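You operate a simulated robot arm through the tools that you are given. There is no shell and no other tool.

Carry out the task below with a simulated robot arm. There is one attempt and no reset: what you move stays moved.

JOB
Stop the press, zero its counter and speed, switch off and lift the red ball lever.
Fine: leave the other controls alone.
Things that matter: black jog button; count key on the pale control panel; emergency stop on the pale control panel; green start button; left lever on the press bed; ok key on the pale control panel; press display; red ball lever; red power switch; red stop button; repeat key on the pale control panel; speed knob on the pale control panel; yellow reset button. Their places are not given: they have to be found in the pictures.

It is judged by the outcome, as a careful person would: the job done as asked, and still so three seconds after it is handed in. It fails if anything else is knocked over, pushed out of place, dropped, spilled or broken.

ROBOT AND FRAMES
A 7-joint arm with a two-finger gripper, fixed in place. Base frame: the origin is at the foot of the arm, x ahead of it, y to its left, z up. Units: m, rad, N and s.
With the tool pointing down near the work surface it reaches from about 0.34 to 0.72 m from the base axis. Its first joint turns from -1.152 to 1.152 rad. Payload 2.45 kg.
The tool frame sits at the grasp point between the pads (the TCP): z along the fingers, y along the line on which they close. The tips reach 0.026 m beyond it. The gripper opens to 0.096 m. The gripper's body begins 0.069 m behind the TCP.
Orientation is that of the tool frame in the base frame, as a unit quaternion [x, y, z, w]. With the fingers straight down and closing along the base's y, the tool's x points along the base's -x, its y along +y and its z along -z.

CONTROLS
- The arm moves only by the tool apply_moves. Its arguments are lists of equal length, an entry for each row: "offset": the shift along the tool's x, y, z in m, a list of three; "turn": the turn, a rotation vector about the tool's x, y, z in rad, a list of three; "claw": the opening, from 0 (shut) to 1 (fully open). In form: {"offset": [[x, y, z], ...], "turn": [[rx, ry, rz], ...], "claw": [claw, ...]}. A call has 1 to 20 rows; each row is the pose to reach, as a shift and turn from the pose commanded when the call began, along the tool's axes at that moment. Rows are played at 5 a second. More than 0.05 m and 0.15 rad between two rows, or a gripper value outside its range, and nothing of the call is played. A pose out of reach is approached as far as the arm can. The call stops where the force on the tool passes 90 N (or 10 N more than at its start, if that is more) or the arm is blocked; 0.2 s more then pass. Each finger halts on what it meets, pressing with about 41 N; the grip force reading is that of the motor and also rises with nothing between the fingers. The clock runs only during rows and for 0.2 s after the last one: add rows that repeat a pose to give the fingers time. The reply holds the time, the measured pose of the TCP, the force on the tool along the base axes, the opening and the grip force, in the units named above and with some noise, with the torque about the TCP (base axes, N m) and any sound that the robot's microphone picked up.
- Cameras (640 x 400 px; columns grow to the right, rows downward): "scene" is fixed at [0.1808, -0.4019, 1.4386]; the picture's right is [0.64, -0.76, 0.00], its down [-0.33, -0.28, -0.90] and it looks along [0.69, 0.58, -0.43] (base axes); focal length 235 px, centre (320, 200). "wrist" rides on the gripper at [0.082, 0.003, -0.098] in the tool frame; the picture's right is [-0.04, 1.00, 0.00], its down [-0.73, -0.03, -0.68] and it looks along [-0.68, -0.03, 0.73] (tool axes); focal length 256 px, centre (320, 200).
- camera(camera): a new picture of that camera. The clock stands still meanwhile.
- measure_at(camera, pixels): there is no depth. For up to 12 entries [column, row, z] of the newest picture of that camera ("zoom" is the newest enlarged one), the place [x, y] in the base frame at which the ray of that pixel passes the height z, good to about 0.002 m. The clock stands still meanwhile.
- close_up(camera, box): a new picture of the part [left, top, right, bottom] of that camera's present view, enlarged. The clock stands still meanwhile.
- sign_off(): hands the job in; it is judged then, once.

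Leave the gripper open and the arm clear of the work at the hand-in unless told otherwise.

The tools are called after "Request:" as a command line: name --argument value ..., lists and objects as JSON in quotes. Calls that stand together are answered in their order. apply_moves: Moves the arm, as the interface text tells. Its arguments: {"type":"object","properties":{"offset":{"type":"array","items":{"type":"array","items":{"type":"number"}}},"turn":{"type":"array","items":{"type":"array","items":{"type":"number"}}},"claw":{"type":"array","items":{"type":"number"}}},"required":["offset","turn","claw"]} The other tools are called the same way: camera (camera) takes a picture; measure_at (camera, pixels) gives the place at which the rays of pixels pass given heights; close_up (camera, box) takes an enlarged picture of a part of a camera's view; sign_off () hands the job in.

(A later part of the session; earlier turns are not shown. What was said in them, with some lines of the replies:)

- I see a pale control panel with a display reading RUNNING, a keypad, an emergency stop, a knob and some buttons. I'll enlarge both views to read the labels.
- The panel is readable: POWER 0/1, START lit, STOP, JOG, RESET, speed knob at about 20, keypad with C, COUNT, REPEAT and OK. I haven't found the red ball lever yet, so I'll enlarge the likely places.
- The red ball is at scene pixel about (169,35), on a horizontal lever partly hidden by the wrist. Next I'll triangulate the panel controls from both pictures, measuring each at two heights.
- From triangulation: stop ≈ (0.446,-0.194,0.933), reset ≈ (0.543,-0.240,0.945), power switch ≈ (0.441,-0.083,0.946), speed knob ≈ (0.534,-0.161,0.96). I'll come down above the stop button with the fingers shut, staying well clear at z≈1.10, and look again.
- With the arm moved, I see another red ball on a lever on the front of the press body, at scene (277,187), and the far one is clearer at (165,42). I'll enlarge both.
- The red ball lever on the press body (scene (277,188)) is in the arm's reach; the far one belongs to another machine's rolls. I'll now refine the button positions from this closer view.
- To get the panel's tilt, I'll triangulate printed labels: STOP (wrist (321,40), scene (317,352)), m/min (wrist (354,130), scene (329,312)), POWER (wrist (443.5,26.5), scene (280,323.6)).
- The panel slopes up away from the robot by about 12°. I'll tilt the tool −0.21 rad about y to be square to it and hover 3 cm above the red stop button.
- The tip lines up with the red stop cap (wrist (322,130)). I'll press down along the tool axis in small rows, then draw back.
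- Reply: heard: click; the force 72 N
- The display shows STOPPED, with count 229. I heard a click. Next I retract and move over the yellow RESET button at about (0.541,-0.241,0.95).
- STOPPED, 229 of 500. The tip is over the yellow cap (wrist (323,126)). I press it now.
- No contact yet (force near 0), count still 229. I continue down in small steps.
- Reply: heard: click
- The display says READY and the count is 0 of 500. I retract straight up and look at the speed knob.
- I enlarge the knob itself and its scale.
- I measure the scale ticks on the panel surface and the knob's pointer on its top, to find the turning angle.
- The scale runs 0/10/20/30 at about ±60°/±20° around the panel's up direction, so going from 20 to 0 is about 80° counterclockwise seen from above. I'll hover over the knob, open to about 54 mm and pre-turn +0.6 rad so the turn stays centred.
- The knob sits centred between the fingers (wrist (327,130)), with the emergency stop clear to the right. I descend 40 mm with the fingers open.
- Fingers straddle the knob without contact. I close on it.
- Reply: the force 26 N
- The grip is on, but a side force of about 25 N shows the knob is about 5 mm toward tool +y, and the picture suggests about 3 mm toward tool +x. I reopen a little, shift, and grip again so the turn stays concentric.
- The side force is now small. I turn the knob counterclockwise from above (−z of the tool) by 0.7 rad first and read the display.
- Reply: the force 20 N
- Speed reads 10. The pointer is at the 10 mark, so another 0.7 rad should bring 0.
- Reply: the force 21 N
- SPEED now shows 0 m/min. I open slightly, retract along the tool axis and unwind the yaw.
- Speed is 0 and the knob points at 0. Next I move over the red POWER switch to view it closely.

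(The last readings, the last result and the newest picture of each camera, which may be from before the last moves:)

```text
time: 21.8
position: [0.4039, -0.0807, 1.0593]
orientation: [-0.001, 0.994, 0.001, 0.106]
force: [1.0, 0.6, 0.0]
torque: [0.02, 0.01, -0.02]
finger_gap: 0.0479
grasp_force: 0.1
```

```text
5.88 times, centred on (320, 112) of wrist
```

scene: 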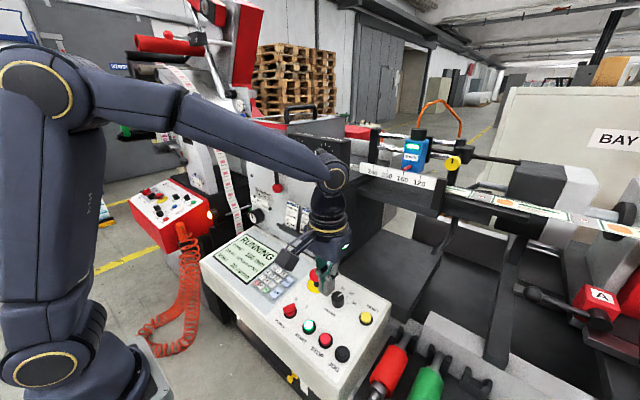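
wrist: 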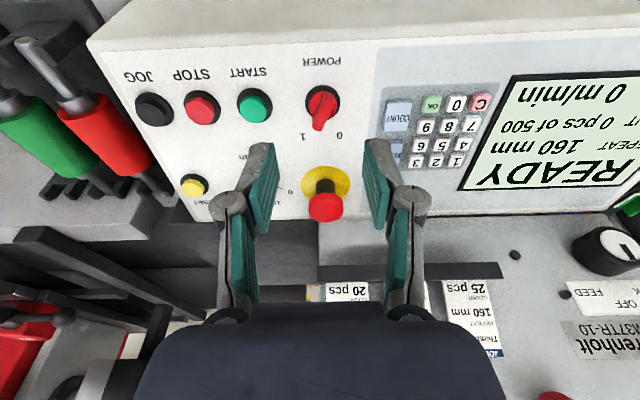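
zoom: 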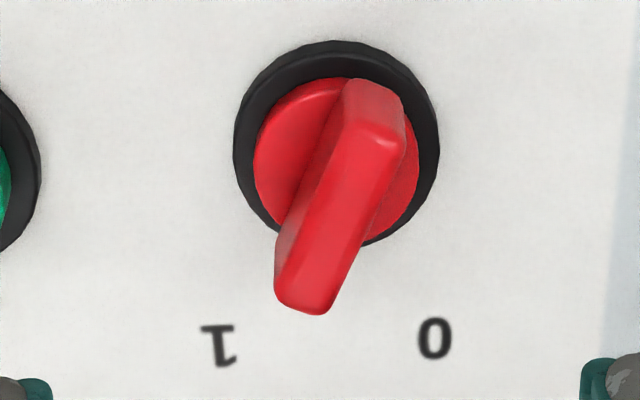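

Request:
measure_at --camera "wrist" --pixels '[[322.9, 102.6, 0.922], [303, 136.7, 0.93], [339.4, 135.5, 0.93], [329.4, 101.8, 0.945], [317.1, 129.9, 0.95], [323.4, 115.4, 0.94], [323.4, 115.4, 0.95], [323.4, 115.4, 0.96]]'

Request:
measure_at --camera "scene" --pixels '[[289.3, 306.3, 0.94], [289.3, 306.3, 0.95], [289.3, 306.3, 0.96], [295.8, 299, 0.93], [306.3, 306.6, 0.93], [289.7, 313.5, 0.922]]'

```text
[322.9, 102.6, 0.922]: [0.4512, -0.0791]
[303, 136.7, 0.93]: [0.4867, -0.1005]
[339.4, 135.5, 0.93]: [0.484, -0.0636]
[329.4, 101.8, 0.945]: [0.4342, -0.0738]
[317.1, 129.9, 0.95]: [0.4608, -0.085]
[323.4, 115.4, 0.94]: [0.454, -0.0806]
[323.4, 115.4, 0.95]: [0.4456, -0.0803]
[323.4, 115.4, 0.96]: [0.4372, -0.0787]
```

```text
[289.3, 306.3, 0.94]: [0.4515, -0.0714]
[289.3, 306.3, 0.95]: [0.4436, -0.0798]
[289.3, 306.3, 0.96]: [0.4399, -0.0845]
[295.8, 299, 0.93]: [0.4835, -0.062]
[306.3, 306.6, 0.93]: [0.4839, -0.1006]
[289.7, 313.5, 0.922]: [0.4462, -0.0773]
```

The switch's bar points at 1 (about −25° to −30° seen from above), 0 lies at about +25°. I hover over it with the fingers turned +0.45 rad so they close across the bar.

Request:
apply_moves --offset '[[-0.005, 0.0012, 0.015], [-0.01, 0.0012, 0.03], [-0.0162, 0.0012, 0.05], [-0.0162, 0.0012, 0.0681], [-0.0162, 0.0012, 0.0681]]' --turn '[[0, 0, 0.12], [0, 0, 0.24], [0, 0, 0.36], [0, 0, 0.45], [0, 0, 0.45]]' --claw '[0.45, 0.45, 0.45, 0.45, 0.45]'

Request:
close_up --camera "wrist" --box '[200, 40, 460, 220]'

Request:
close_up --camera "scene" --box '[200, 220, 400, 380]'

```text
time: 23.0
position: [0.4309, -0.0773, 0.9951]
orientation: [0.223, 0.969, 0.023, 0.102]
force: [-0.7, 0.8, -0.1]
torque: [0.01, -0.03, 0.03]
finger_gap: 0.0434
grasp_force: 0.1
```

```text
2.22 times, centred on (330, 130) of wrist
```

zoom: 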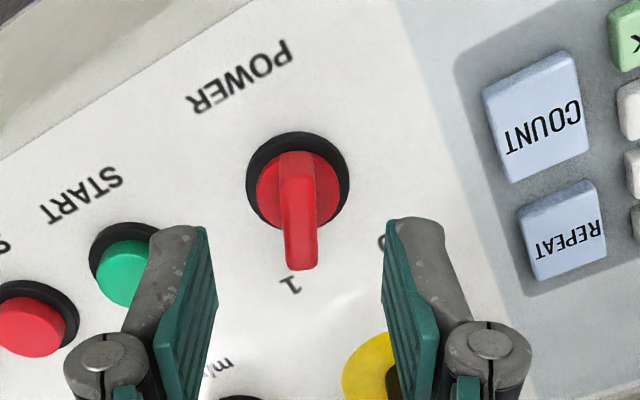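

```text
2.50 times, centred on (300, 300) of scene
```

zoom: 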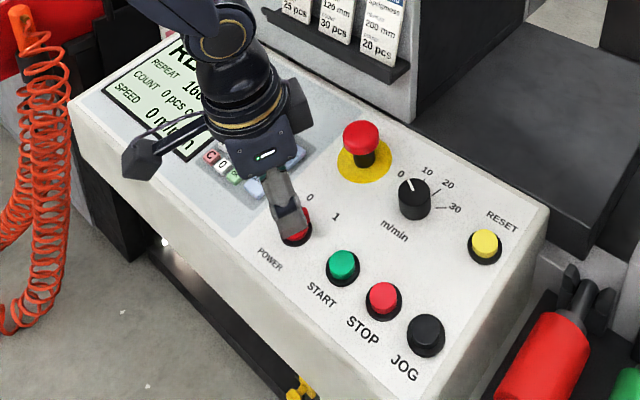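

The bar is vertical in the wrist view and centred between the fingers. I descend slowly around it.

Request:
apply_moves --offset '[[0, 0, 0.01], [0, 0, 0.02], [0, 0, 0.028], [0, 0, 0.034], [0, 0, 0.036]]' --turn '[[0, 0, 0], [0, 0, 0], [0, 0, 0], [0, 0, 0], [0, 0, 0]]' --claw '[0.45, 0.45, 0.45, 0.45, 0.45]'

Request:
close_up --camera "wrist" --box '[200, 70, 460, 250]'

Request:
close_up --camera "scene" --box '[240, 260, 340, 340]'

```text
time: 24.2
position: [0.4374, -0.0799, 0.9607]
orientation: [0.221, 0.97, 0.023, 0.102]
force: [0.1, -1.0, -0.1]
torque: [0.0, 0.0, -0.02]
finger_gap: 0.0432
grasp_force: 0.1
```

```text
2.22 times, centred on (330, 160) of wrist
```

zoom: 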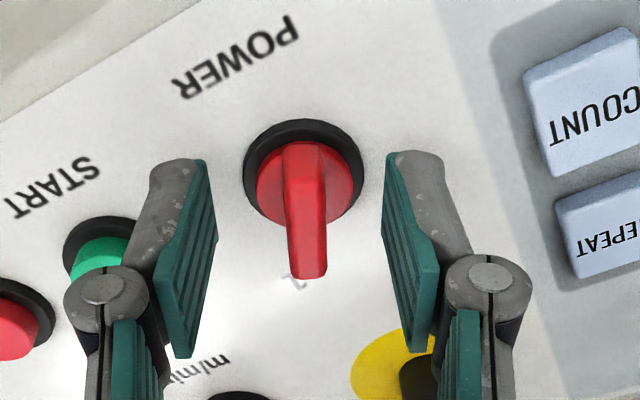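

```text
5.00 times, centred on (290, 300) of scene
```

zoom: 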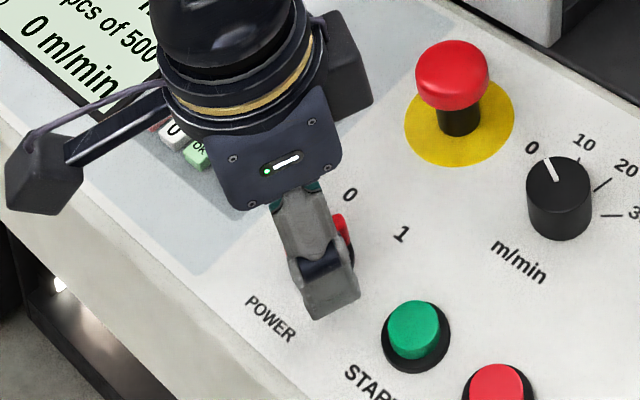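

No contact so far, and the bar lies between the pads. I close on it.

Request:
apply_moves --offset '[[0, 0, 0], [0, 0, 0], [0, 0, 0], [0, 0, 0], [0, 0, 0]]' --turn '[[0, 0, 0], [0, 0, 0], [0, 0, 0], [0, 0, 0], [0, 0, 0]]' --claw '[0.3, 0.15, 0.0, 0.0, 0.0]'

Request:
close_up --camera "wrist" --box '[200, 70, 460, 250]'

Request:
close_up --camera "scene" --box '[200, 220, 400, 380]'

```text
time: 25.4
position: [0.4378, -0.0769, 0.9595]
orientation: [0.22, 0.97, 0.024, 0.102]
force: [10.2, 17.3, -4.0]
torque: [0.04, -0.22, 0.54]
finger_gap: 0.0098
grasp_force: 37.5
```

```text
2.22 times, centred on (330, 160) of wrist
```

zoom: 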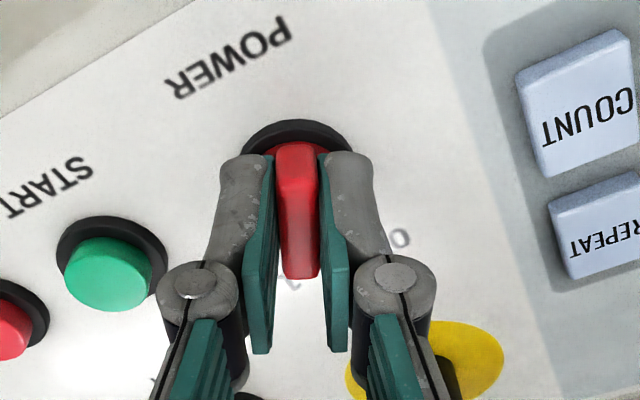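

```text
2.50 times, centred on (300, 300) of scene
```

zoom: 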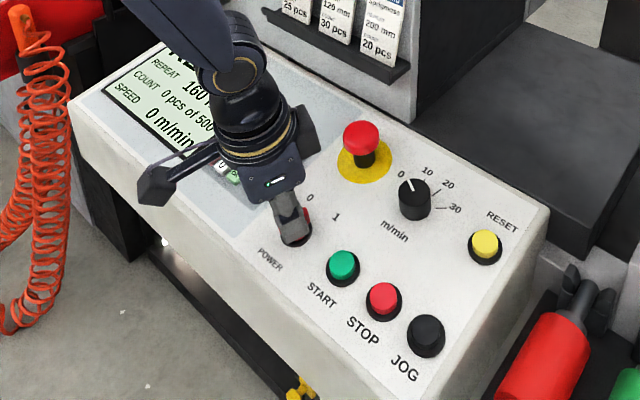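

The bar is gripped (9.8 mm). I turn it counterclockwise from above toward 0, 0.75 rad first, with a small shift to ease the side force.

Request:
apply_moves --offset '[[0, 0.001, 0], [0, 0.002, 0], [0, 0.003, 0], [0, 0.003, 0], [0, 0.003, 0], [0, 0.003, 0], [0, 0.003, 0]]' --turn '[[0, 0, -0.12], [0, 0, -0.24], [0, 0, -0.36], [0, 0, -0.48], [0, 0, -0.6], [0, 0, -0.75], [0, 0, -0.75]]' --claw '[0, 0, 0, 0, 0, 0, 0]'

Request:
close_up --camera "wrist" --box '[200, 70, 460, 250]'

Request:
close_up --camera "scene" --box '[200, 220, 400, 380]'

```text
time: 27.0
position: [0.4386, -0.0782, 0.9618]
orientation: [-0.146, 0.984, -0.017, 0.103]
force: [-8.4, -33.2, -3.2]
torque: [-0.47, -0.42, -0.13]
finger_gap: 0.01
grasp_force: 37.4
```

```text
2.22 times, centred on (330, 160) of wrist
```

zoom: 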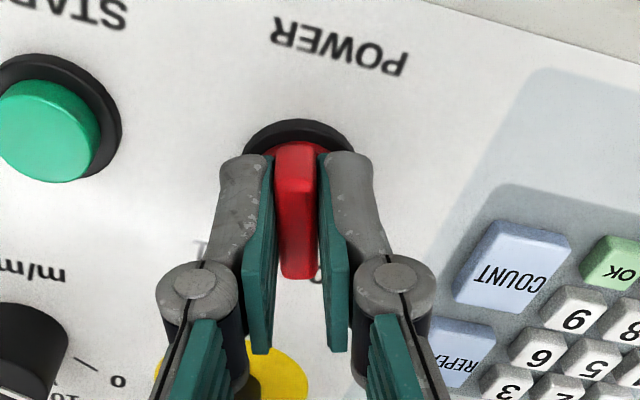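

```text
2.50 times, centred on (300, 300) of scene
```

zoom: 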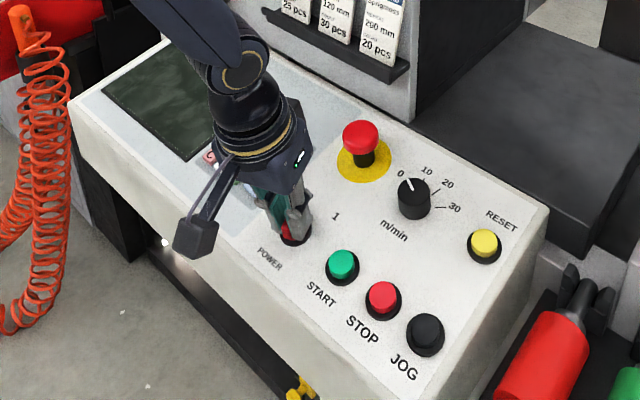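

The display has gone dark, so the switch is off. The bar is slightly short of the 0 mark, so I turn another 0.16 rad while easing the side force.

Request:
apply_moves --offset '[[0, -0.002, 0], [0, -0.004, 0], [0, -0.004, 0]]' --turn '[[0, 0, -0.08], [0, 0, -0.16], [0, 0, -0.16]]' --claw '[0, 0, 0]'

Request:
close_up --camera "wrist" --box '[200, 70, 460, 250]'

```text
time: 27.8
position: [0.4391, -0.0789, 0.962]
orientation: [-0.227, 0.968, -0.023, 0.1]
force: [-15.9, -5.3, 4.0]
torque: [0.27, 0.32, -0.9]
finger_gap: 0.0099
grasp_force: 37.4
```

```text
2.22 times, centred on (330, 160) of wrist
```

zoom: 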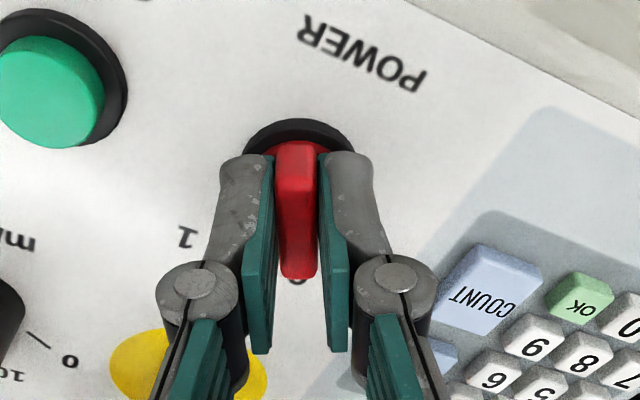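

The bar now points at 0. I release, retract and straighten the yaw.

Request:
apply_moves --offset '[[0, 0, 0], [0, 0, 0], [0, 0, -0.01], [0, 0, -0.04], [0, 0, -0.08], [0, 0, -0.12], [0, 0, -0.16], [0, 0, -0.2], [0, 0, -0.2]]' --turn '[[0, 0, 0], [0, 0, 0], [0, 0, 0], [0, 0, 0], [0, 0, 0], [0, 0, 0.14], [0, 0, 0.28], [0, 0, 0.42], [0, 0, 0.46]]' --claw '[0.3, 0.3, 0.3, 0.3, 0.3, 0.2, 0, 0, 0]'

Request:
camera --camera "wrist"

Request:
camera --camera "scene"

Request:
close_up --camera "scene" --box '[200, 220, 400, 380]'

```text
time: 29.8
position: [0.3987, -0.0743, 1.1593]
orientation: [0.001, 0.994, -0.001, 0.105]
force: [-0.3, 0.5, -0.2]
torque: [0.01, 0.0, 0.03]
finger_gap: 0.0
grasp_force: 28.4
```

```text
taken
```

wrist: 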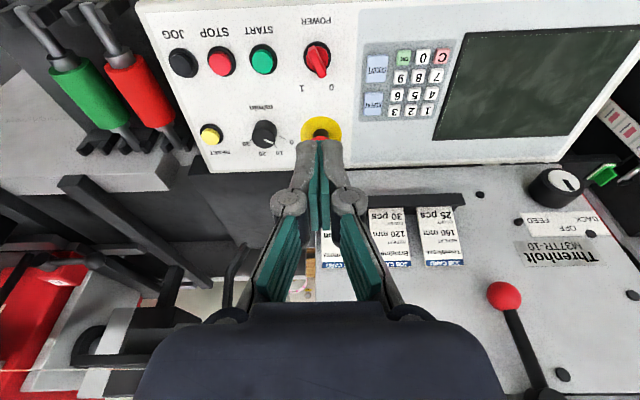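

```text
taken
```

scene: 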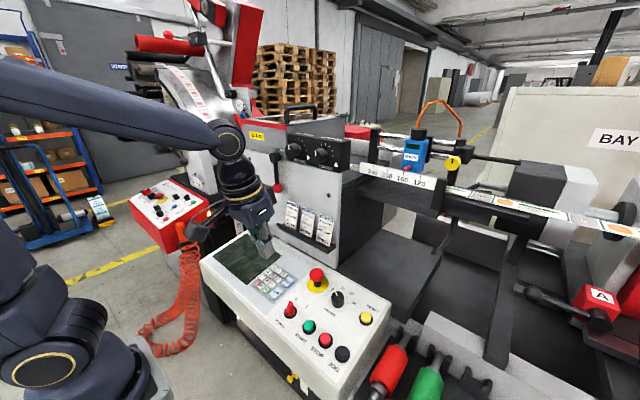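

```text
2.50 times, centred on (300, 300) of scene
```

zoom: 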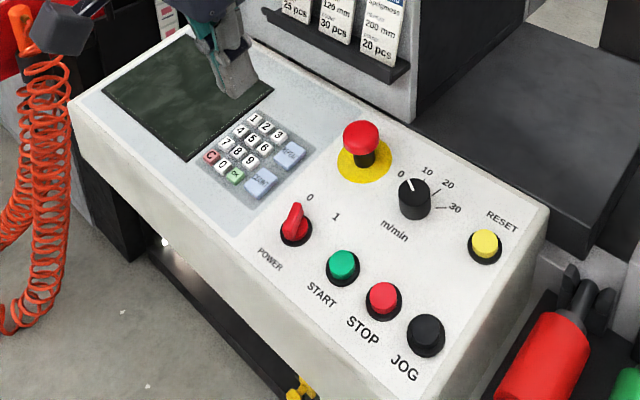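

Power is at 0, and everything on the panel is as wanted. Now I'll study the red ball lever on the press face: wrist (504,296), scene (277,188).

Request:
close_up --camera "scene" --box '[230, 120, 350, 220]'

Request:
close_up --camera "wrist" --box '[440, 160, 640, 400]'

```text
4.00 times, centred on (290, 170) of scene
```

zoom: 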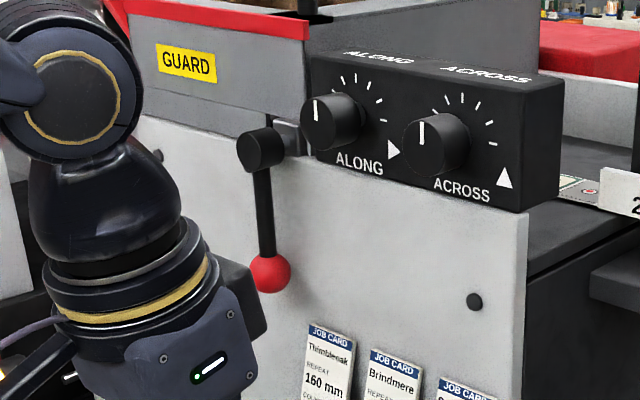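

```text
1.67 times, centred on (540, 280) of wrist
```

zoom: 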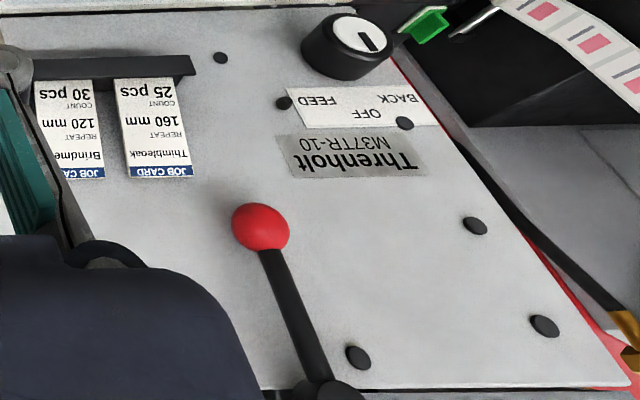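

I triangulate the ball (wrist (504,296), scene (277.5,188.3)) and the hub (wrist ~(552,395), scene (275.5,157.5)).

Request:
measure_at --camera "wrist" --pixels '[[504, 296, 1.05], [504, 296, 1.15], [552, 395, 1.15], [552, 395, 1.25]]'

Request:
measure_at --camera "scene" --pixels '[[277.5, 188.3, 1.05], [277.5, 188.3, 1.15], [275.5, 157.5, 1.15], [275.5, 157.5, 1.25]]'

```text
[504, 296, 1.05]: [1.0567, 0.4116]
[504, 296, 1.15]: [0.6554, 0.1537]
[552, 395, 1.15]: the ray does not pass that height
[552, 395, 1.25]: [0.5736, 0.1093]
```

```text
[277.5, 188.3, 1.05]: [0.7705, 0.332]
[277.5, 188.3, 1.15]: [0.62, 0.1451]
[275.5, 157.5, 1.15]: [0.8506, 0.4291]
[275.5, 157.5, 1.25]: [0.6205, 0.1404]
```

Ball ≈ (0.600, 0.119, 1.164), with the hub above it at about (0.60, 0.115, 1.26), so the lever is about 95 mm long and hangs straight down. The hub's axis points toward the robot, so it swings parallel to the face. The black ALONG/ACROSS box blocks the right, so it should go up to the left (+y). I check how far the face is behind it, using the nameplate.

Request:
measure_at --camera "wrist" --pixels '[[558, 253, 1.05], [558, 253, 1.1], [558, 253, 1.15], [567, 187, 1.0], [567, 187, 1.05]]'

Request:
measure_at --camera "scene" --pixels '[[263.75, 194.5, 1.05], [263.75, 194.5, 1.1], [263.75, 194.5, 1.15]]'

```text
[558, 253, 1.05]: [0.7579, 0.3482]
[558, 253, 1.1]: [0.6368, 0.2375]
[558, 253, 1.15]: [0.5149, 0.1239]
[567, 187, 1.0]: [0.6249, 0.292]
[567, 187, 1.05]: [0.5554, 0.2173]
```

```text
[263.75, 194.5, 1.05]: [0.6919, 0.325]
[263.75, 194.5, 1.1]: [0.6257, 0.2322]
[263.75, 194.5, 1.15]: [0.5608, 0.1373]
```

The face lies near x≈0.61–0.62 there. I want a straight-on view before touching it: I move to about (0.44, 0.117, 1.20) with the tool pitched 45° forward, so the wrist camera looks horizontally at the lever.

Request:
apply_moves --offset '[[0, 0.02, -0.01], [-0.005, 0.045, -0.02], [-0.01, 0.075, -0.03], [-0.02, 0.11, -0.031], [-0.03, 0.145, -0.031], [-0.04, 0.17, -0.031], [-0.047, 0.19, -0.031], [-0.047, 0.19, -0.031]]' --turn '[[0, -0.08, 0], [0, -0.16, 0], [0, -0.24, 0], [0, -0.32, 0], [0, -0.4, 0], [0, -0.48, 0], [0, -0.575, 0], [0, -0.575, 0]]' --claw '[0, 0, 0, 0, 0, 0, 0, 0]'

Request:
camera --camera "wrist"

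Request:
camera --camera "scene"

```text
time: 31.6
position: [0.4403, 0.1145, 1.1971]
orientation: [0.0, 0.924, 0.0, 0.382]
force: [-0.6, -0.5, -0.7]
torque: [0.0, 0.02, 0.0]
finger_gap: 0.0
grasp_force: 28.5
```

```text
taken
```

wrist: 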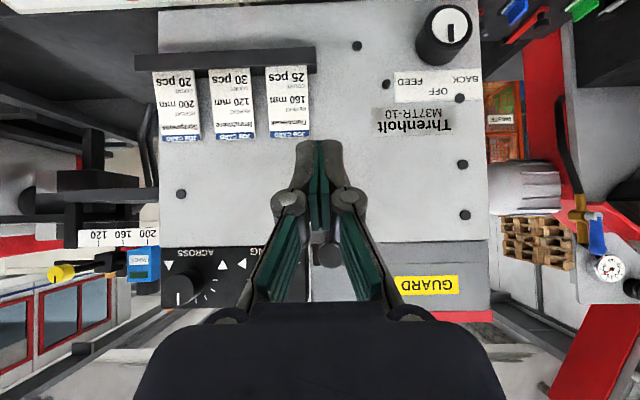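

```text
taken
```

scene: 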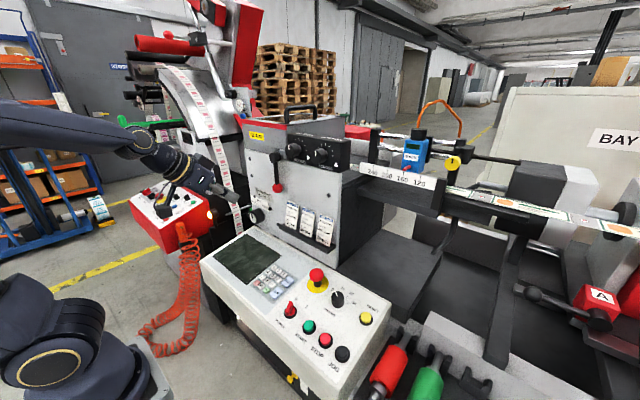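

The fingers hide the lever. I shift 9 cm toward −y to see it beside the fingers.

Request:
apply_moves --offset '[[0, -0.04, 0], [0, -0.08, 0], [0, -0.1, 0], [0, -0.1, 0]]' --turn '[[0, 0, 0], [0, 0, 0], [0, 0, 0], [0, 0, 0]]' --claw '[0, 0, 0, 0]'

Request:
camera --camera "wrist"

Request:
close_up --camera "wrist" --box '[330, 100, 530, 340]'

Request:
close_up --camera "scene" --box '[230, 120, 330, 240]'

```text
time: 32.6
position: [0.437, 0.0109, 1.1969]
orientation: [0.0, 0.924, 0.0, 0.383]
force: [0.3, -0.7, -0.1]
torque: [-0.02, 0.01, 0.03]
finger_gap: 0.0
grasp_force: 28.4
```

```text
taken
```

wrist: 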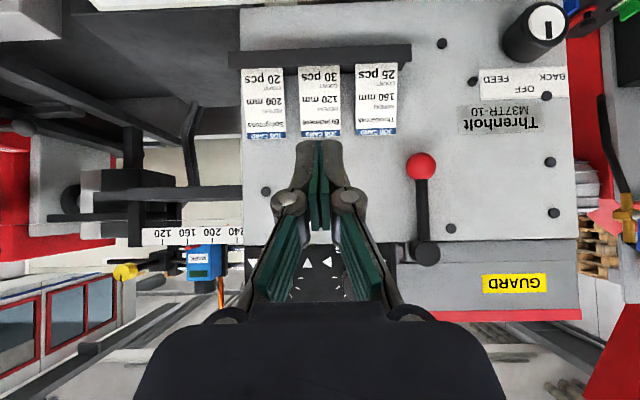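

```text
1.67 times, centred on (430, 220) of wrist
```

zoom: 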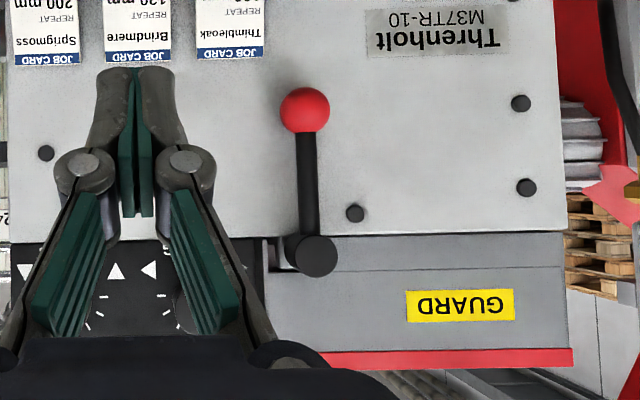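

```text
3.33 times, centred on (280, 180) of scene
```

zoom: 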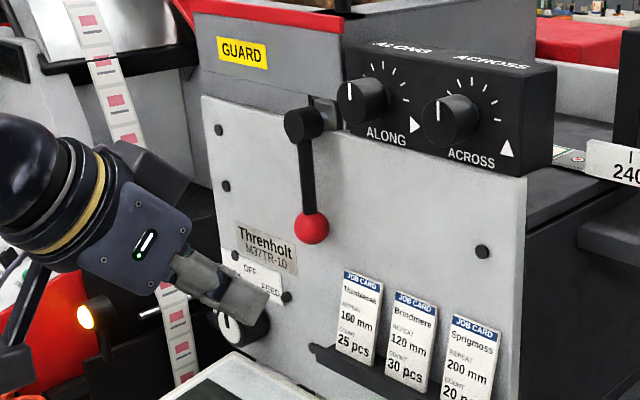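

Request:
measure_at --camera "wrist" --pixels '[[421, 165.5, 1.155], [421, 165.5, 1.16], [421, 165.5, 1.165], [425.8, 253, 1.25], [425.8, 253, 1.255], [425.8, 253, 1.26], [499.4, 119, 1.11], [499.4, 119, 1.12], [451, 228, 1.24]]'

Request:
measure_at --camera "scene" --pixels '[[277.6, 188.4, 1.155], [277.6, 188.4, 1.16], [277.6, 188.4, 1.165], [273.4, 158.1, 1.25], [273.4, 158.1, 1.255], [273.4, 158.1, 1.26], [263.9, 194.4, 1.11], [263.9, 194.4, 1.12]]'

```text
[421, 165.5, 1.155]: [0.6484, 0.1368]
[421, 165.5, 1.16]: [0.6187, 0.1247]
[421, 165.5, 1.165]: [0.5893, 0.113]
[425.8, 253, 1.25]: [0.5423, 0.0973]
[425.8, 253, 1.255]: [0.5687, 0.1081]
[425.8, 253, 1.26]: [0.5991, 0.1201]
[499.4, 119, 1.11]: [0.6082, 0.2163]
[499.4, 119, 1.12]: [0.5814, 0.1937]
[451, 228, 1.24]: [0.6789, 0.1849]
```

```text
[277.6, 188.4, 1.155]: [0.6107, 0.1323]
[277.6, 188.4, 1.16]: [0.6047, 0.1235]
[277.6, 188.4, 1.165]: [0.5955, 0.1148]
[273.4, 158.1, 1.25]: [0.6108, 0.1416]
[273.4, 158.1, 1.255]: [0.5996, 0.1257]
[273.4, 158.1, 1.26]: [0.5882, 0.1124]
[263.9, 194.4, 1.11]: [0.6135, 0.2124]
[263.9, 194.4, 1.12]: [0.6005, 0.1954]
```

Refined: ball ≈ (0.598, 0.117, 1.163), hub axis ≈ (y 0.117, z 1.2585), face at x≈0.614. The ball's back almost touches the face, so gripping is tight. I'll push with shut fingers from the ball's −y side along the arc instead. I approach to just beside it, stopping short at x≈0.555.

Request:
apply_moves --offset '[[-0.02, 0.015, 0.025], [-0.04, 0.03, 0.05], [-0.055, 0.045, 0.075], [-0.066, 0.06, 0.1], [-0.066, 0.06, 0.1]]' --turn '[[0, 0, 0], [0, 0, 0], [0, 0, 0], [0, 0, 0], [0, 0, 0]]' --claw '[0, 0, 0, 0, 0]'

Request:
camera --camera "wrist"

Request:
close_up --camera "scene" --box '[230, 120, 330, 240]'

```text
time: 33.8
position: [0.5561, 0.0712, 1.1734]
orientation: [0.001, 0.924, 0.0, 0.383]
force: [-0.5, -0.1, 0.3]
torque: [0.01, -0.01, -0.02]
finger_gap: 0.0
grasp_force: 28.9
```

```text
taken
```

wrist: 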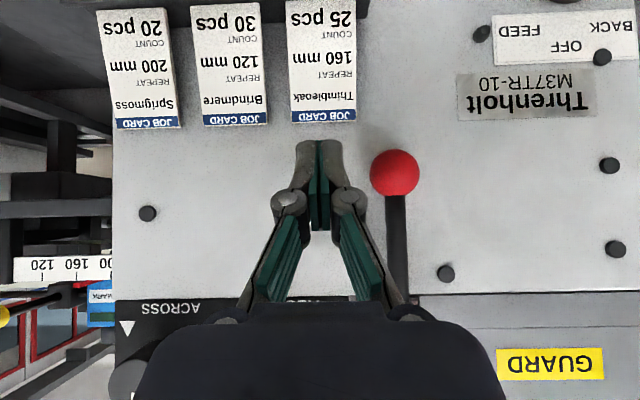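

```text
3.33 times, centred on (280, 180) of scene
```

zoom: 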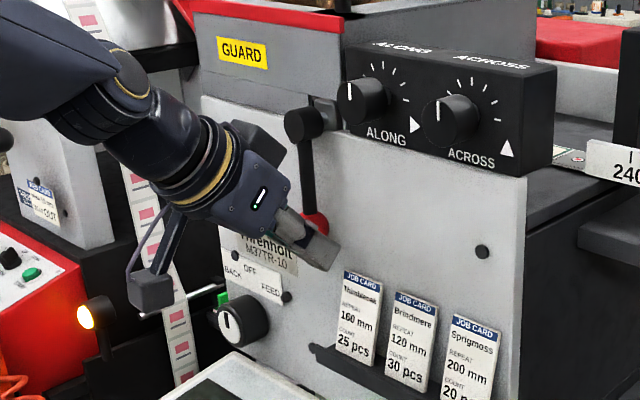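

The ball is at wrist (394,172), just right of the fingertips, and clear of the cards. I go forward 22 mm so the fingertips lie beside the ball.

Request:
apply_moves --offset '[[-0.005, 0.004, 0.006], [-0.01, 0.006, 0.012], [-0.0141, 0.008, 0.017], [-0.0141, 0.008, 0.017]]' --turn '[[0, 0, 0], [0, 0, 0], [0, 0, 0], [0, 0, 0]]' --claw '[0, 0, 0, 0]'

Request:
camera --camera "wrist"

Request:
close_up --camera "scene" --box '[230, 120, 330, 240]'

```text
time: 34.8
position: [0.5788, 0.0791, 1.1732]
orientation: [0.001, 0.924, 0.0, 0.382]
force: [-0.1, -0.2, 0.5]
torque: [0.03, 0.0, 0.0]
finger_gap: 0.0
grasp_force: 28.5
```

```text
taken
```

wrist: 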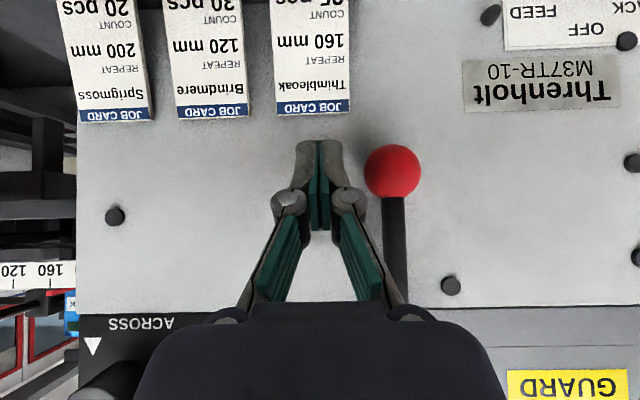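

```text
3.33 times, centred on (280, 180) of scene
```

zoom: 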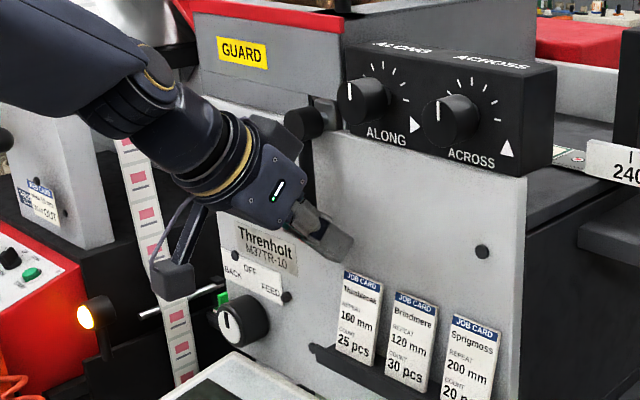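

No contact yet. I push gently toward +y in 3 mm steps to see whether the lever moves that way.

Request:
apply_moves --offset '[[0, 0.005, 0], [0, 0.01, 0], [0, 0.013, 0], [0, 0.016, 0], [0, 0.019, 0]]' --turn '[[0, 0, 0], [0, 0, 0], [0, 0, 0], [0, 0, 0], [0, 0, 0]]' --claw '[0, 0, 0, 0, 0]'

Request:
camera --camera "wrist"

```text
time: 36.0
position: [0.5779, 0.0958, 1.1706]
orientation: [0.002, 0.924, -0.001, 0.382]
force: [1.3, -5.2, -2.4]
torque: [-0.06, 0.02, -0.1]
finger_gap: 0.0004
grasp_force: 28.5
```

```text
taken
```

wrist: 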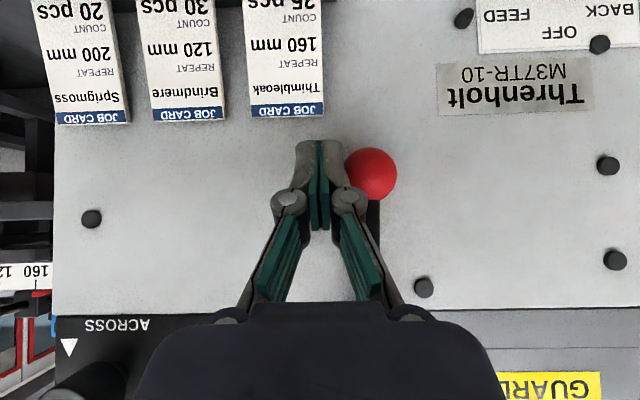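

The lever moves toward +y with only about 5 N. I follow the arc around the hub, rolling the tool with it, for the first ~0.48 rad.

Request:
apply_moves --offset '[[0.0013, 0.0107, 0.0013], [0.0018, 0.0215, 0.0018], [0.0013, 0.0323, 0.0013], [-0.0001, 0.043, -0.0001], [-0.0001, 0.043, -0.0001]]' --turn '[[-0.085, 0, 0.085], [-0.17, 0, 0.17], [-0.255, 0, 0.255], [-0.339, 0, 0.339], [-0.339, 0, 0.339]]' --claw '[0, 0, 0, 0, 0]'

Request:
camera --camera "wrist"

Request:
close_up --camera "scene" --box '[210, 110, 330, 240]'

```text
time: 37.2
position: [0.5771, 0.1394, 1.171]
orientation: [0.091, 0.897, 0.219, 0.373]
force: [0.4, -2.1, 0.1]
torque: [-0.02, 0.04, -0.02]
finger_gap: 0.0001
grasp_force: 28.6
```

```text
taken
```

wrist: 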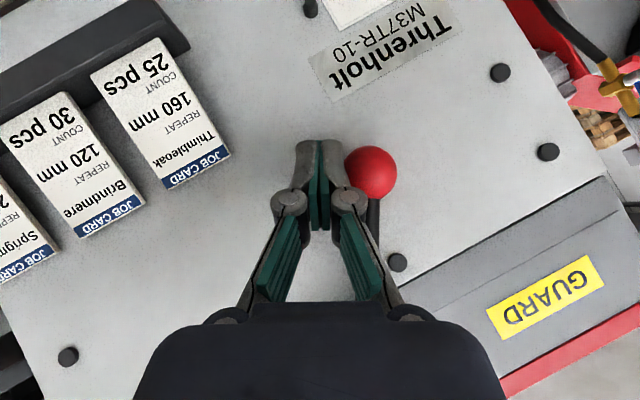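

```text
3.08 times, centred on (270, 175) of scene
```

zoom: 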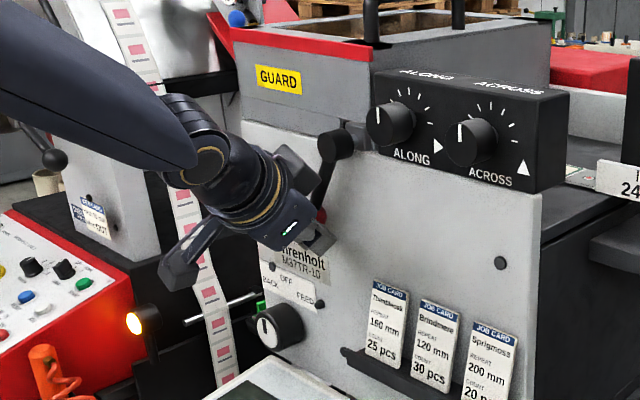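

The lever is following nicely with little force. The same rows, in the turned tool frame, continue the arc for another 0.48 rad.

Request:
apply_moves --offset '[[0.0013, 0.0107, 0.0013], [0.0018, 0.0215, 0.0018], [0.0013, 0.0323, 0.0013], [-0.0001, 0.043, -0.0001], [-0.0001, 0.043, -0.0001]]' --turn '[[-0.085, 0, 0.085], [-0.17, 0, 0.17], [-0.255, 0, 0.255], [-0.339, 0, 0.339], [-0.339, 0, 0.339]]' --claw '[0, 0, 0, 0, 0]'

Request:
camera --camera "wrist"

Request:
close_up --camera "scene" --box '[210, 110, 330, 240]'

```text
time: 38.4
position: [0.5777, 0.178, 1.1919]
orientation: [0.176, 0.819, 0.427, 0.34]
force: [-0.3, 0.3, 0.3]
torque: [-0.01, -0.01, -0.04]
finger_gap: 0.0
grasp_force: 28.7
```

```text
taken
```

wrist: 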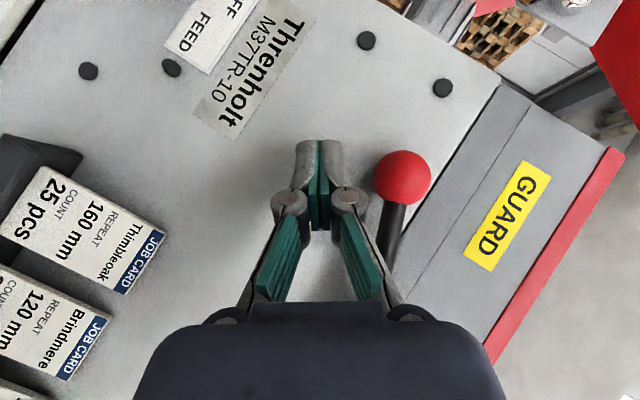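

```text
3.08 times, centred on (270, 175) of scene
```

zoom: 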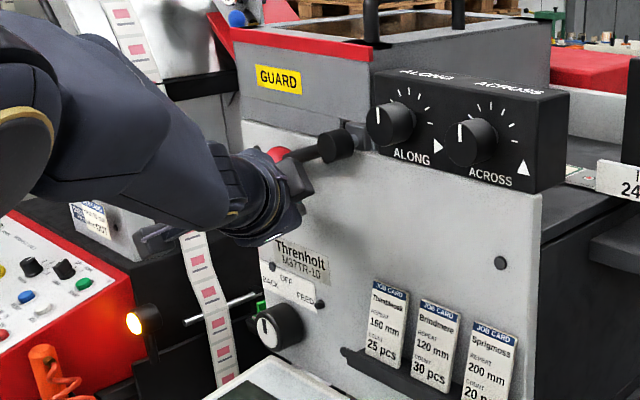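

The ball is now ahead of the fingers (wrist (402,178)) and there is no force, so the lever seems to have moved on toward a stop by itself. I back the fingers off and look at where it rests.

Request:
apply_moves --offset '[[0, -0.015, 0], [0.01, -0.02, -0.01], [0.035, -0.03, -0.035], [0.06, -0.03, -0.06], [0.09, -0.03, -0.09], [0.09, -0.03, -0.09]]' --turn '[[0, 0, 0], [0, 0, 0], [0, 0, 0], [0, 0, 0], [0, 0, 0], [0, 0, 0]]' --claw '[0, 0, 0, 0, 0, 0]'

Request:
camera --camera "wrist"

Request:
close_up --camera "scene" --box '[210, 110, 330, 240]'

```text
time: 39.8
position: [0.4523, 0.1628, 1.1692]
orientation: [0.176, 0.821, 0.425, 0.339]
force: [-0.6, -0.2, -0.1]
torque: [0.01, 0.01, -0.02]
finger_gap: 0.0
grasp_force: 28.8
out of reach, approached as far as the arm can: row 5, 6
```

```text
taken
```

wrist: 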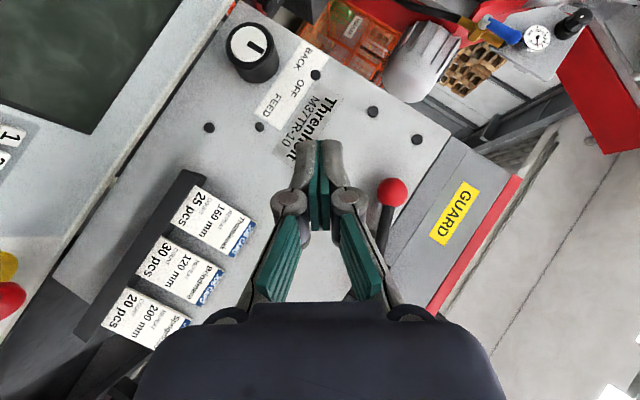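

```text
3.08 times, centred on (270, 175) of scene
```

zoom: 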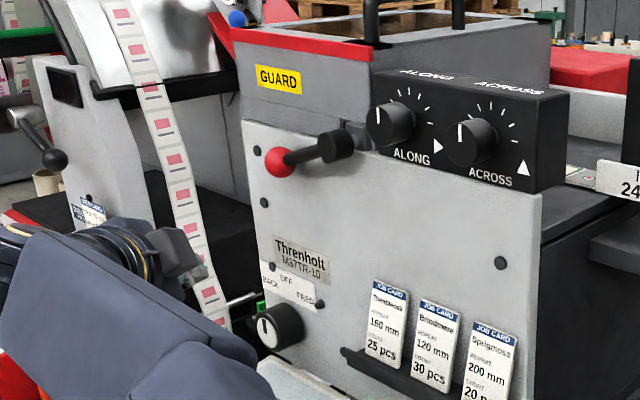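

The lever now rests up to the left, with the ball at scene (256.7,162.7). I measure its angle.

Request:
measure_at --camera "scene" --pixels '[[256.7, 162.7, 1.2], [256.7, 162.7, 1.21], [256.7, 162.7, 1.22], [256.7, 162.7, 1.23], [256.7, 162.7, 1.24], [274.2, 157.1, 1.255], [274.2, 157.1, 1.26]]'

Request:
close_up --camera "scene" --box '[235, 135, 305, 185]'

```text
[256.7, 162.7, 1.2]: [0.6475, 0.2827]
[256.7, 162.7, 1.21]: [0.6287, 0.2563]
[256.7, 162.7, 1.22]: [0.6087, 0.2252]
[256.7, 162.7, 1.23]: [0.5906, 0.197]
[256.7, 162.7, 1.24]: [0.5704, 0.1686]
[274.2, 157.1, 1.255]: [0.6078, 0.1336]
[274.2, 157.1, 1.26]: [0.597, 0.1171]
```

```text
8.00 times, centred on (270, 160) of scene
```

zoom: 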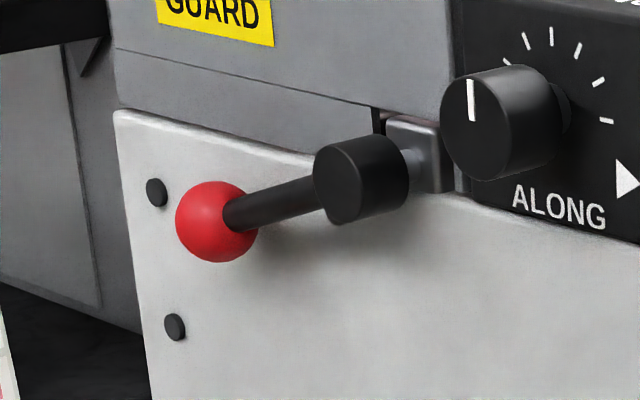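

The ball is at about (y 0.208, z 1.226), so the lever stands about 70° up from hanging, and it went the last part by itself. To be sure this is its end position, I go back and nudge it upward gently, watching the force.

Request:
apply_moves --offset '[[-0.03, 0, 0.03], [-0.06, 0, 0.06], [-0.085, 0, 0.085], [-0.09, 0.01, 0.09], [-0.09, 0.022, 0.09], [-0.09, 0.03, 0.09], [-0.09, 0.03, 0.09]]' --turn '[[0, 0, 0], [0, 0, 0], [0, 0, 0], [0, 0, 0], [0, 0, 0], [0, 0, 0], [0, 0, 0]]' --claw '[0, 0, 0, 0, 0, 0, 0]'

Request:
camera --camera "wrist"

```text
time: 41.4
position: [0.5812, 0.1796, 1.1924]
orientation: [0.175, 0.82, 0.427, 0.339]
force: [-1.2, 0.6, 0.2]
torque: [-0.02, 0.01, -0.01]
finger_gap: 0.0
grasp_force: 28.3
```

```text
taken
```

wrist: 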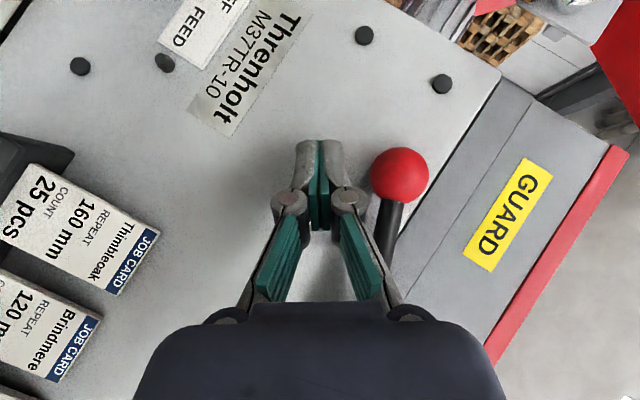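

Back beside the ball with no contact. I continue along the arc in small steps, keeping 3 mm further from the face.

Request:
apply_moves --offset '[[0.0028, 0.005, -0.0015], [0.0033, 0.0107, -0.0007], [0.0036, 0.0161, -0.0004], [0.0037, 0.0188, -0.0003], [0.0037, 0.0188, -0.0003]]' --turn '[[-0.042, 0, 0.042], [-0.085, 0, 0.085], [-0.127, 0, 0.127], [-0.148, 0, 0.148], [-0.148, 0, 0.148]]' --claw '[0, 0, 0, 0, 0]'

Request:
camera --camera "wrist"

Request:
close_up --camera "scene" --box '[210, 110, 330, 240]'

```text
time: 42.6
position: [0.5773, 0.1914, 1.2054]
orientation: [0.214, 0.772, 0.508, 0.316]
force: [-10.7, -10.0, -29.8]
torque: [-0.32, 0.51, -0.05]
finger_gap: 0.0002
grasp_force: 28.5
```

```text
taken
```

wrist: 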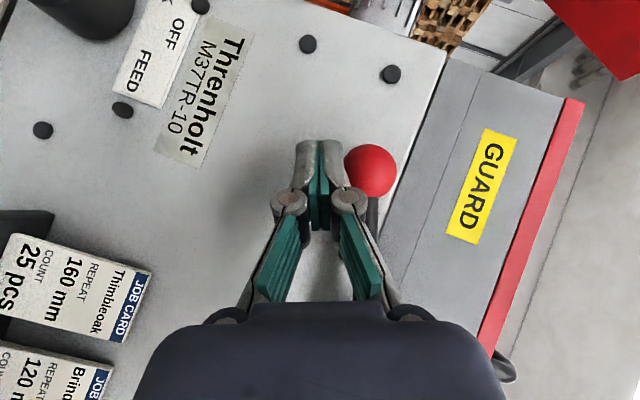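

```text
3.08 times, centred on (270, 175) of scene
```

zoom: 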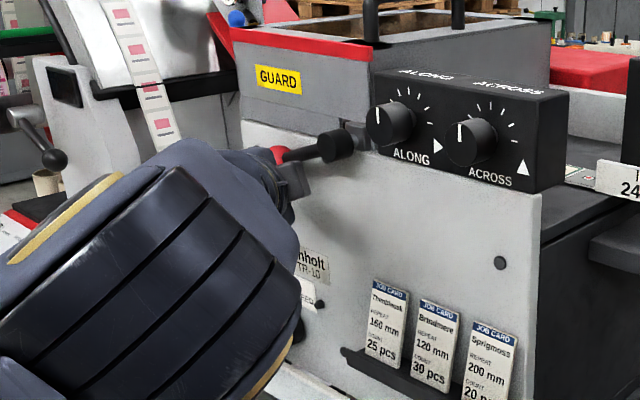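

The nudge met about 33 N and the lever did not move, so it is fully up at its stop. I back the fingers away, retract and unroll the tool.

Request:
apply_moves --offset '[[0, -0.012, 0], [0.005, -0.025, -0.005], [0.03, -0.03, -0.03], [0.055, -0.03, -0.055], [0.06, -0.03, -0.06], [0.06, -0.03, -0.06], [0.06, -0.03, -0.06], [0.06, -0.03, -0.06], [0.06, -0.03, -0.06], [0.06, -0.03, -0.06], [0.06, -0.03, -0.06], [0.06, -0.03, -0.06], [0.06, -0.03, -0.06], [0.06, -0.03, -0.06]]' --turn '[[0, 0, 0], [0, 0, 0], [0, 0, 0], [0, 0, 0], [0.085, 0, -0.085], [0.17, 0, -0.17], [0.255, 0, -0.255], [0.34, 0, -0.34], [0.425, 0, -0.425], [0.51, 0, -0.51], [0.6, 0, -0.6], [0.68, 0, -0.68], [0.76, 0, -0.76], [0.827, 0, -0.827]]' --claw '[0, 0, 0, 0, 0, 0, 0, 0, 0, 0, 0, 0, 0, 0]'

Request:
camera --camera "scene"

Request:
camera --camera "wrist"

```text
time: 45.6
position: [0.4924, 0.18, 1.1808]
orientation: [0.0, 0.924, -0.001, 0.381]
force: [0.4, -0.3, -0.2]
torque: [-0.02, -0.01, -0.02]
finger_gap: 0.0
grasp_force: 29.0
```

```text
taken
```

scene: 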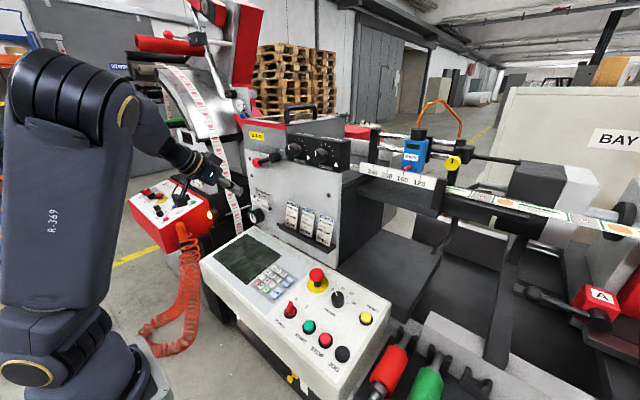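

```text
taken
```

wrist: 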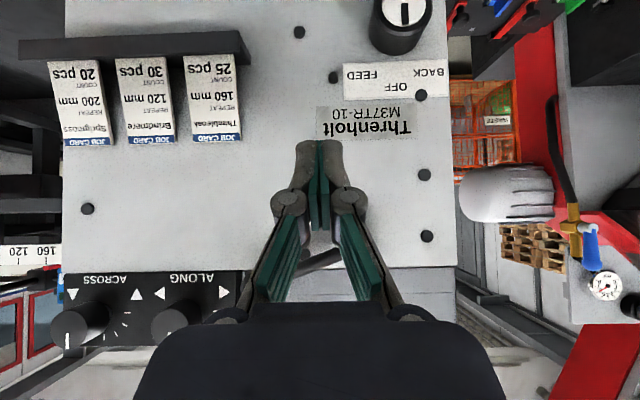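

The lever stays up. I retreat to a clear pose near the start, tool down, opening the gripper on the way.

Request:
apply_moves --offset '[[0.0247, 0, -0.0247], [0.0389, -0.025, -0.0601], [0.0495, -0.055, -0.0919], [0.0495, -0.09, -0.1202], [0.046, -0.125, -0.1449], [0.0389, -0.165, -0.1591], [0.0283, -0.205, -0.1697], [0.0177, -0.245, -0.1803], [0.0071, -0.28, -0.1909], [0.0071, -0.28, -0.1909], [0.0071, -0.28, -0.1909]]' --turn '[[0, 0, 0], [0, 0.09, 0], [0, 0.18, 0], [0, 0.27, 0], [0, 0.36, 0], [0, 0.46, 0], [0, 0.56, 0], [0, 0.67, 0], [0, 0.78, 0], [0, 0.78, 0], [0, 0.78, 0]]' --claw '[0, 0, 0, 0.2, 0.4, 0.6, 0.8, 1, 1, 1, 1]'

Request:
camera --camera "scene"

Request:
close_up --camera "scene" --box '[200, 220, 400, 380]'

Request:
camera --camera "wrist"

```text
time: 48.0
position: [0.4148, -0.0117, 1.2763]
orientation: [0.0, 1.0, -0.001, 0.002]
force: [-0.1, 0.3, 0.1]
torque: [0.0, 0.01, -0.02]
finger_gap: 0.0961
grasp_force: 0.1
out of reach, approached as far as the arm can: row 6, 7, 8, 9, 10, 11
```

```text
taken
```

scene: 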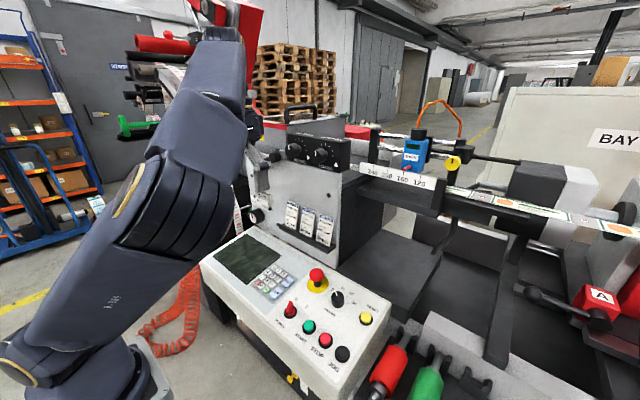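

```text
2.50 times, centred on (300, 300) of scene
```

zoom: 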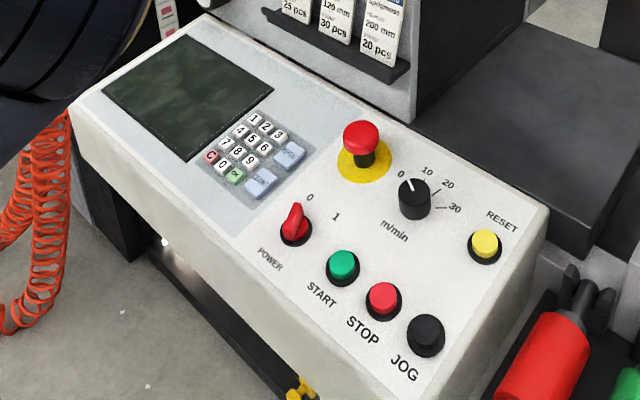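

```text
taken
```

wrist: 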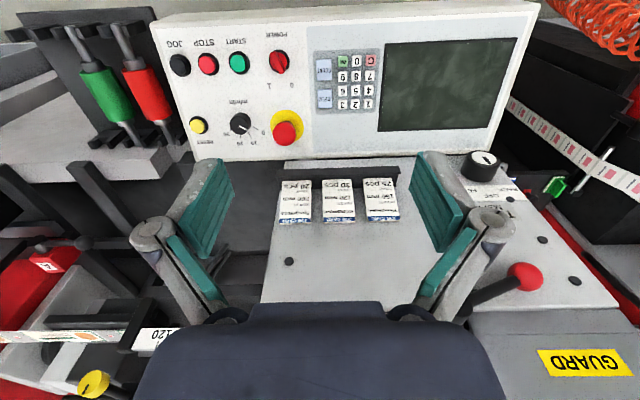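

Display dark, power at 0, speed knob at 0, lever up (wrist (525,275)), gripper open and clear. I hold for a moment to confirm that everything stays put.

Request:
apply_moves --offset '[[0, 0, 0], [0, 0, 0], [0, 0, 0], [0, 0, 0], [0, 0, 0]]' --turn '[[0, 0, 0], [0, 0, 0], [0, 0, 0], [0, 0, 0], [0, 0, 0]]' --claw '[1, 1, 1, 1, 1]'

Request:
camera --camera "wrist"

```text
time: 49.2
position: [0.4147, -0.011, 1.2773]
orientation: [0.0, 1.0, -0.001, 0.003]
force: [-0.5, -0.3, -0.5]
torque: [0.0, 0.02, 0.01]
finger_gap: 0.0959
grasp_force: 0.1
```

```text
taken
```

wrist: 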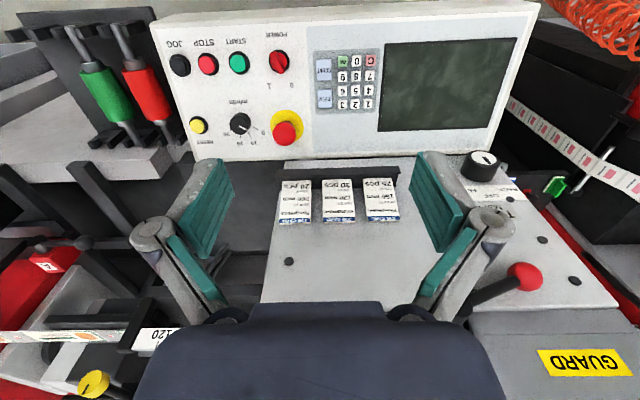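

Everything holds steady: the press is stopped, the counter was zeroed, speed is 0, power is off and the red ball lever is up. I'm handing in the job.

Request:
sign_off

```text
The job is handed in.
```

The job is done and handed in; I had no verdict back.

- **Press stopped:** I pressed the red stop button and the display changed from RUNNING to STOPPED.
- **Counter zeroed:** I pressed the yellow reset button. The display went to READY and the count from 229 to 0 of 500.
- **Speed zeroed:** I turned the speed knob from 20 down to 0, and the display read 0 m/min.
- **Switched off:** I turned the red power switch from 1 to 0 and the display went dark.
- **Red ball lever lifted:** I pushed it up to the left. It went the last part by itself, stopped about 70° up from hanging, and did not move when I nudged it further, so I took that as its end stop.

I did not touch any other controls. The arm is clear of the press with the gripper open, and everything was still in place in the last picture before hand-in.
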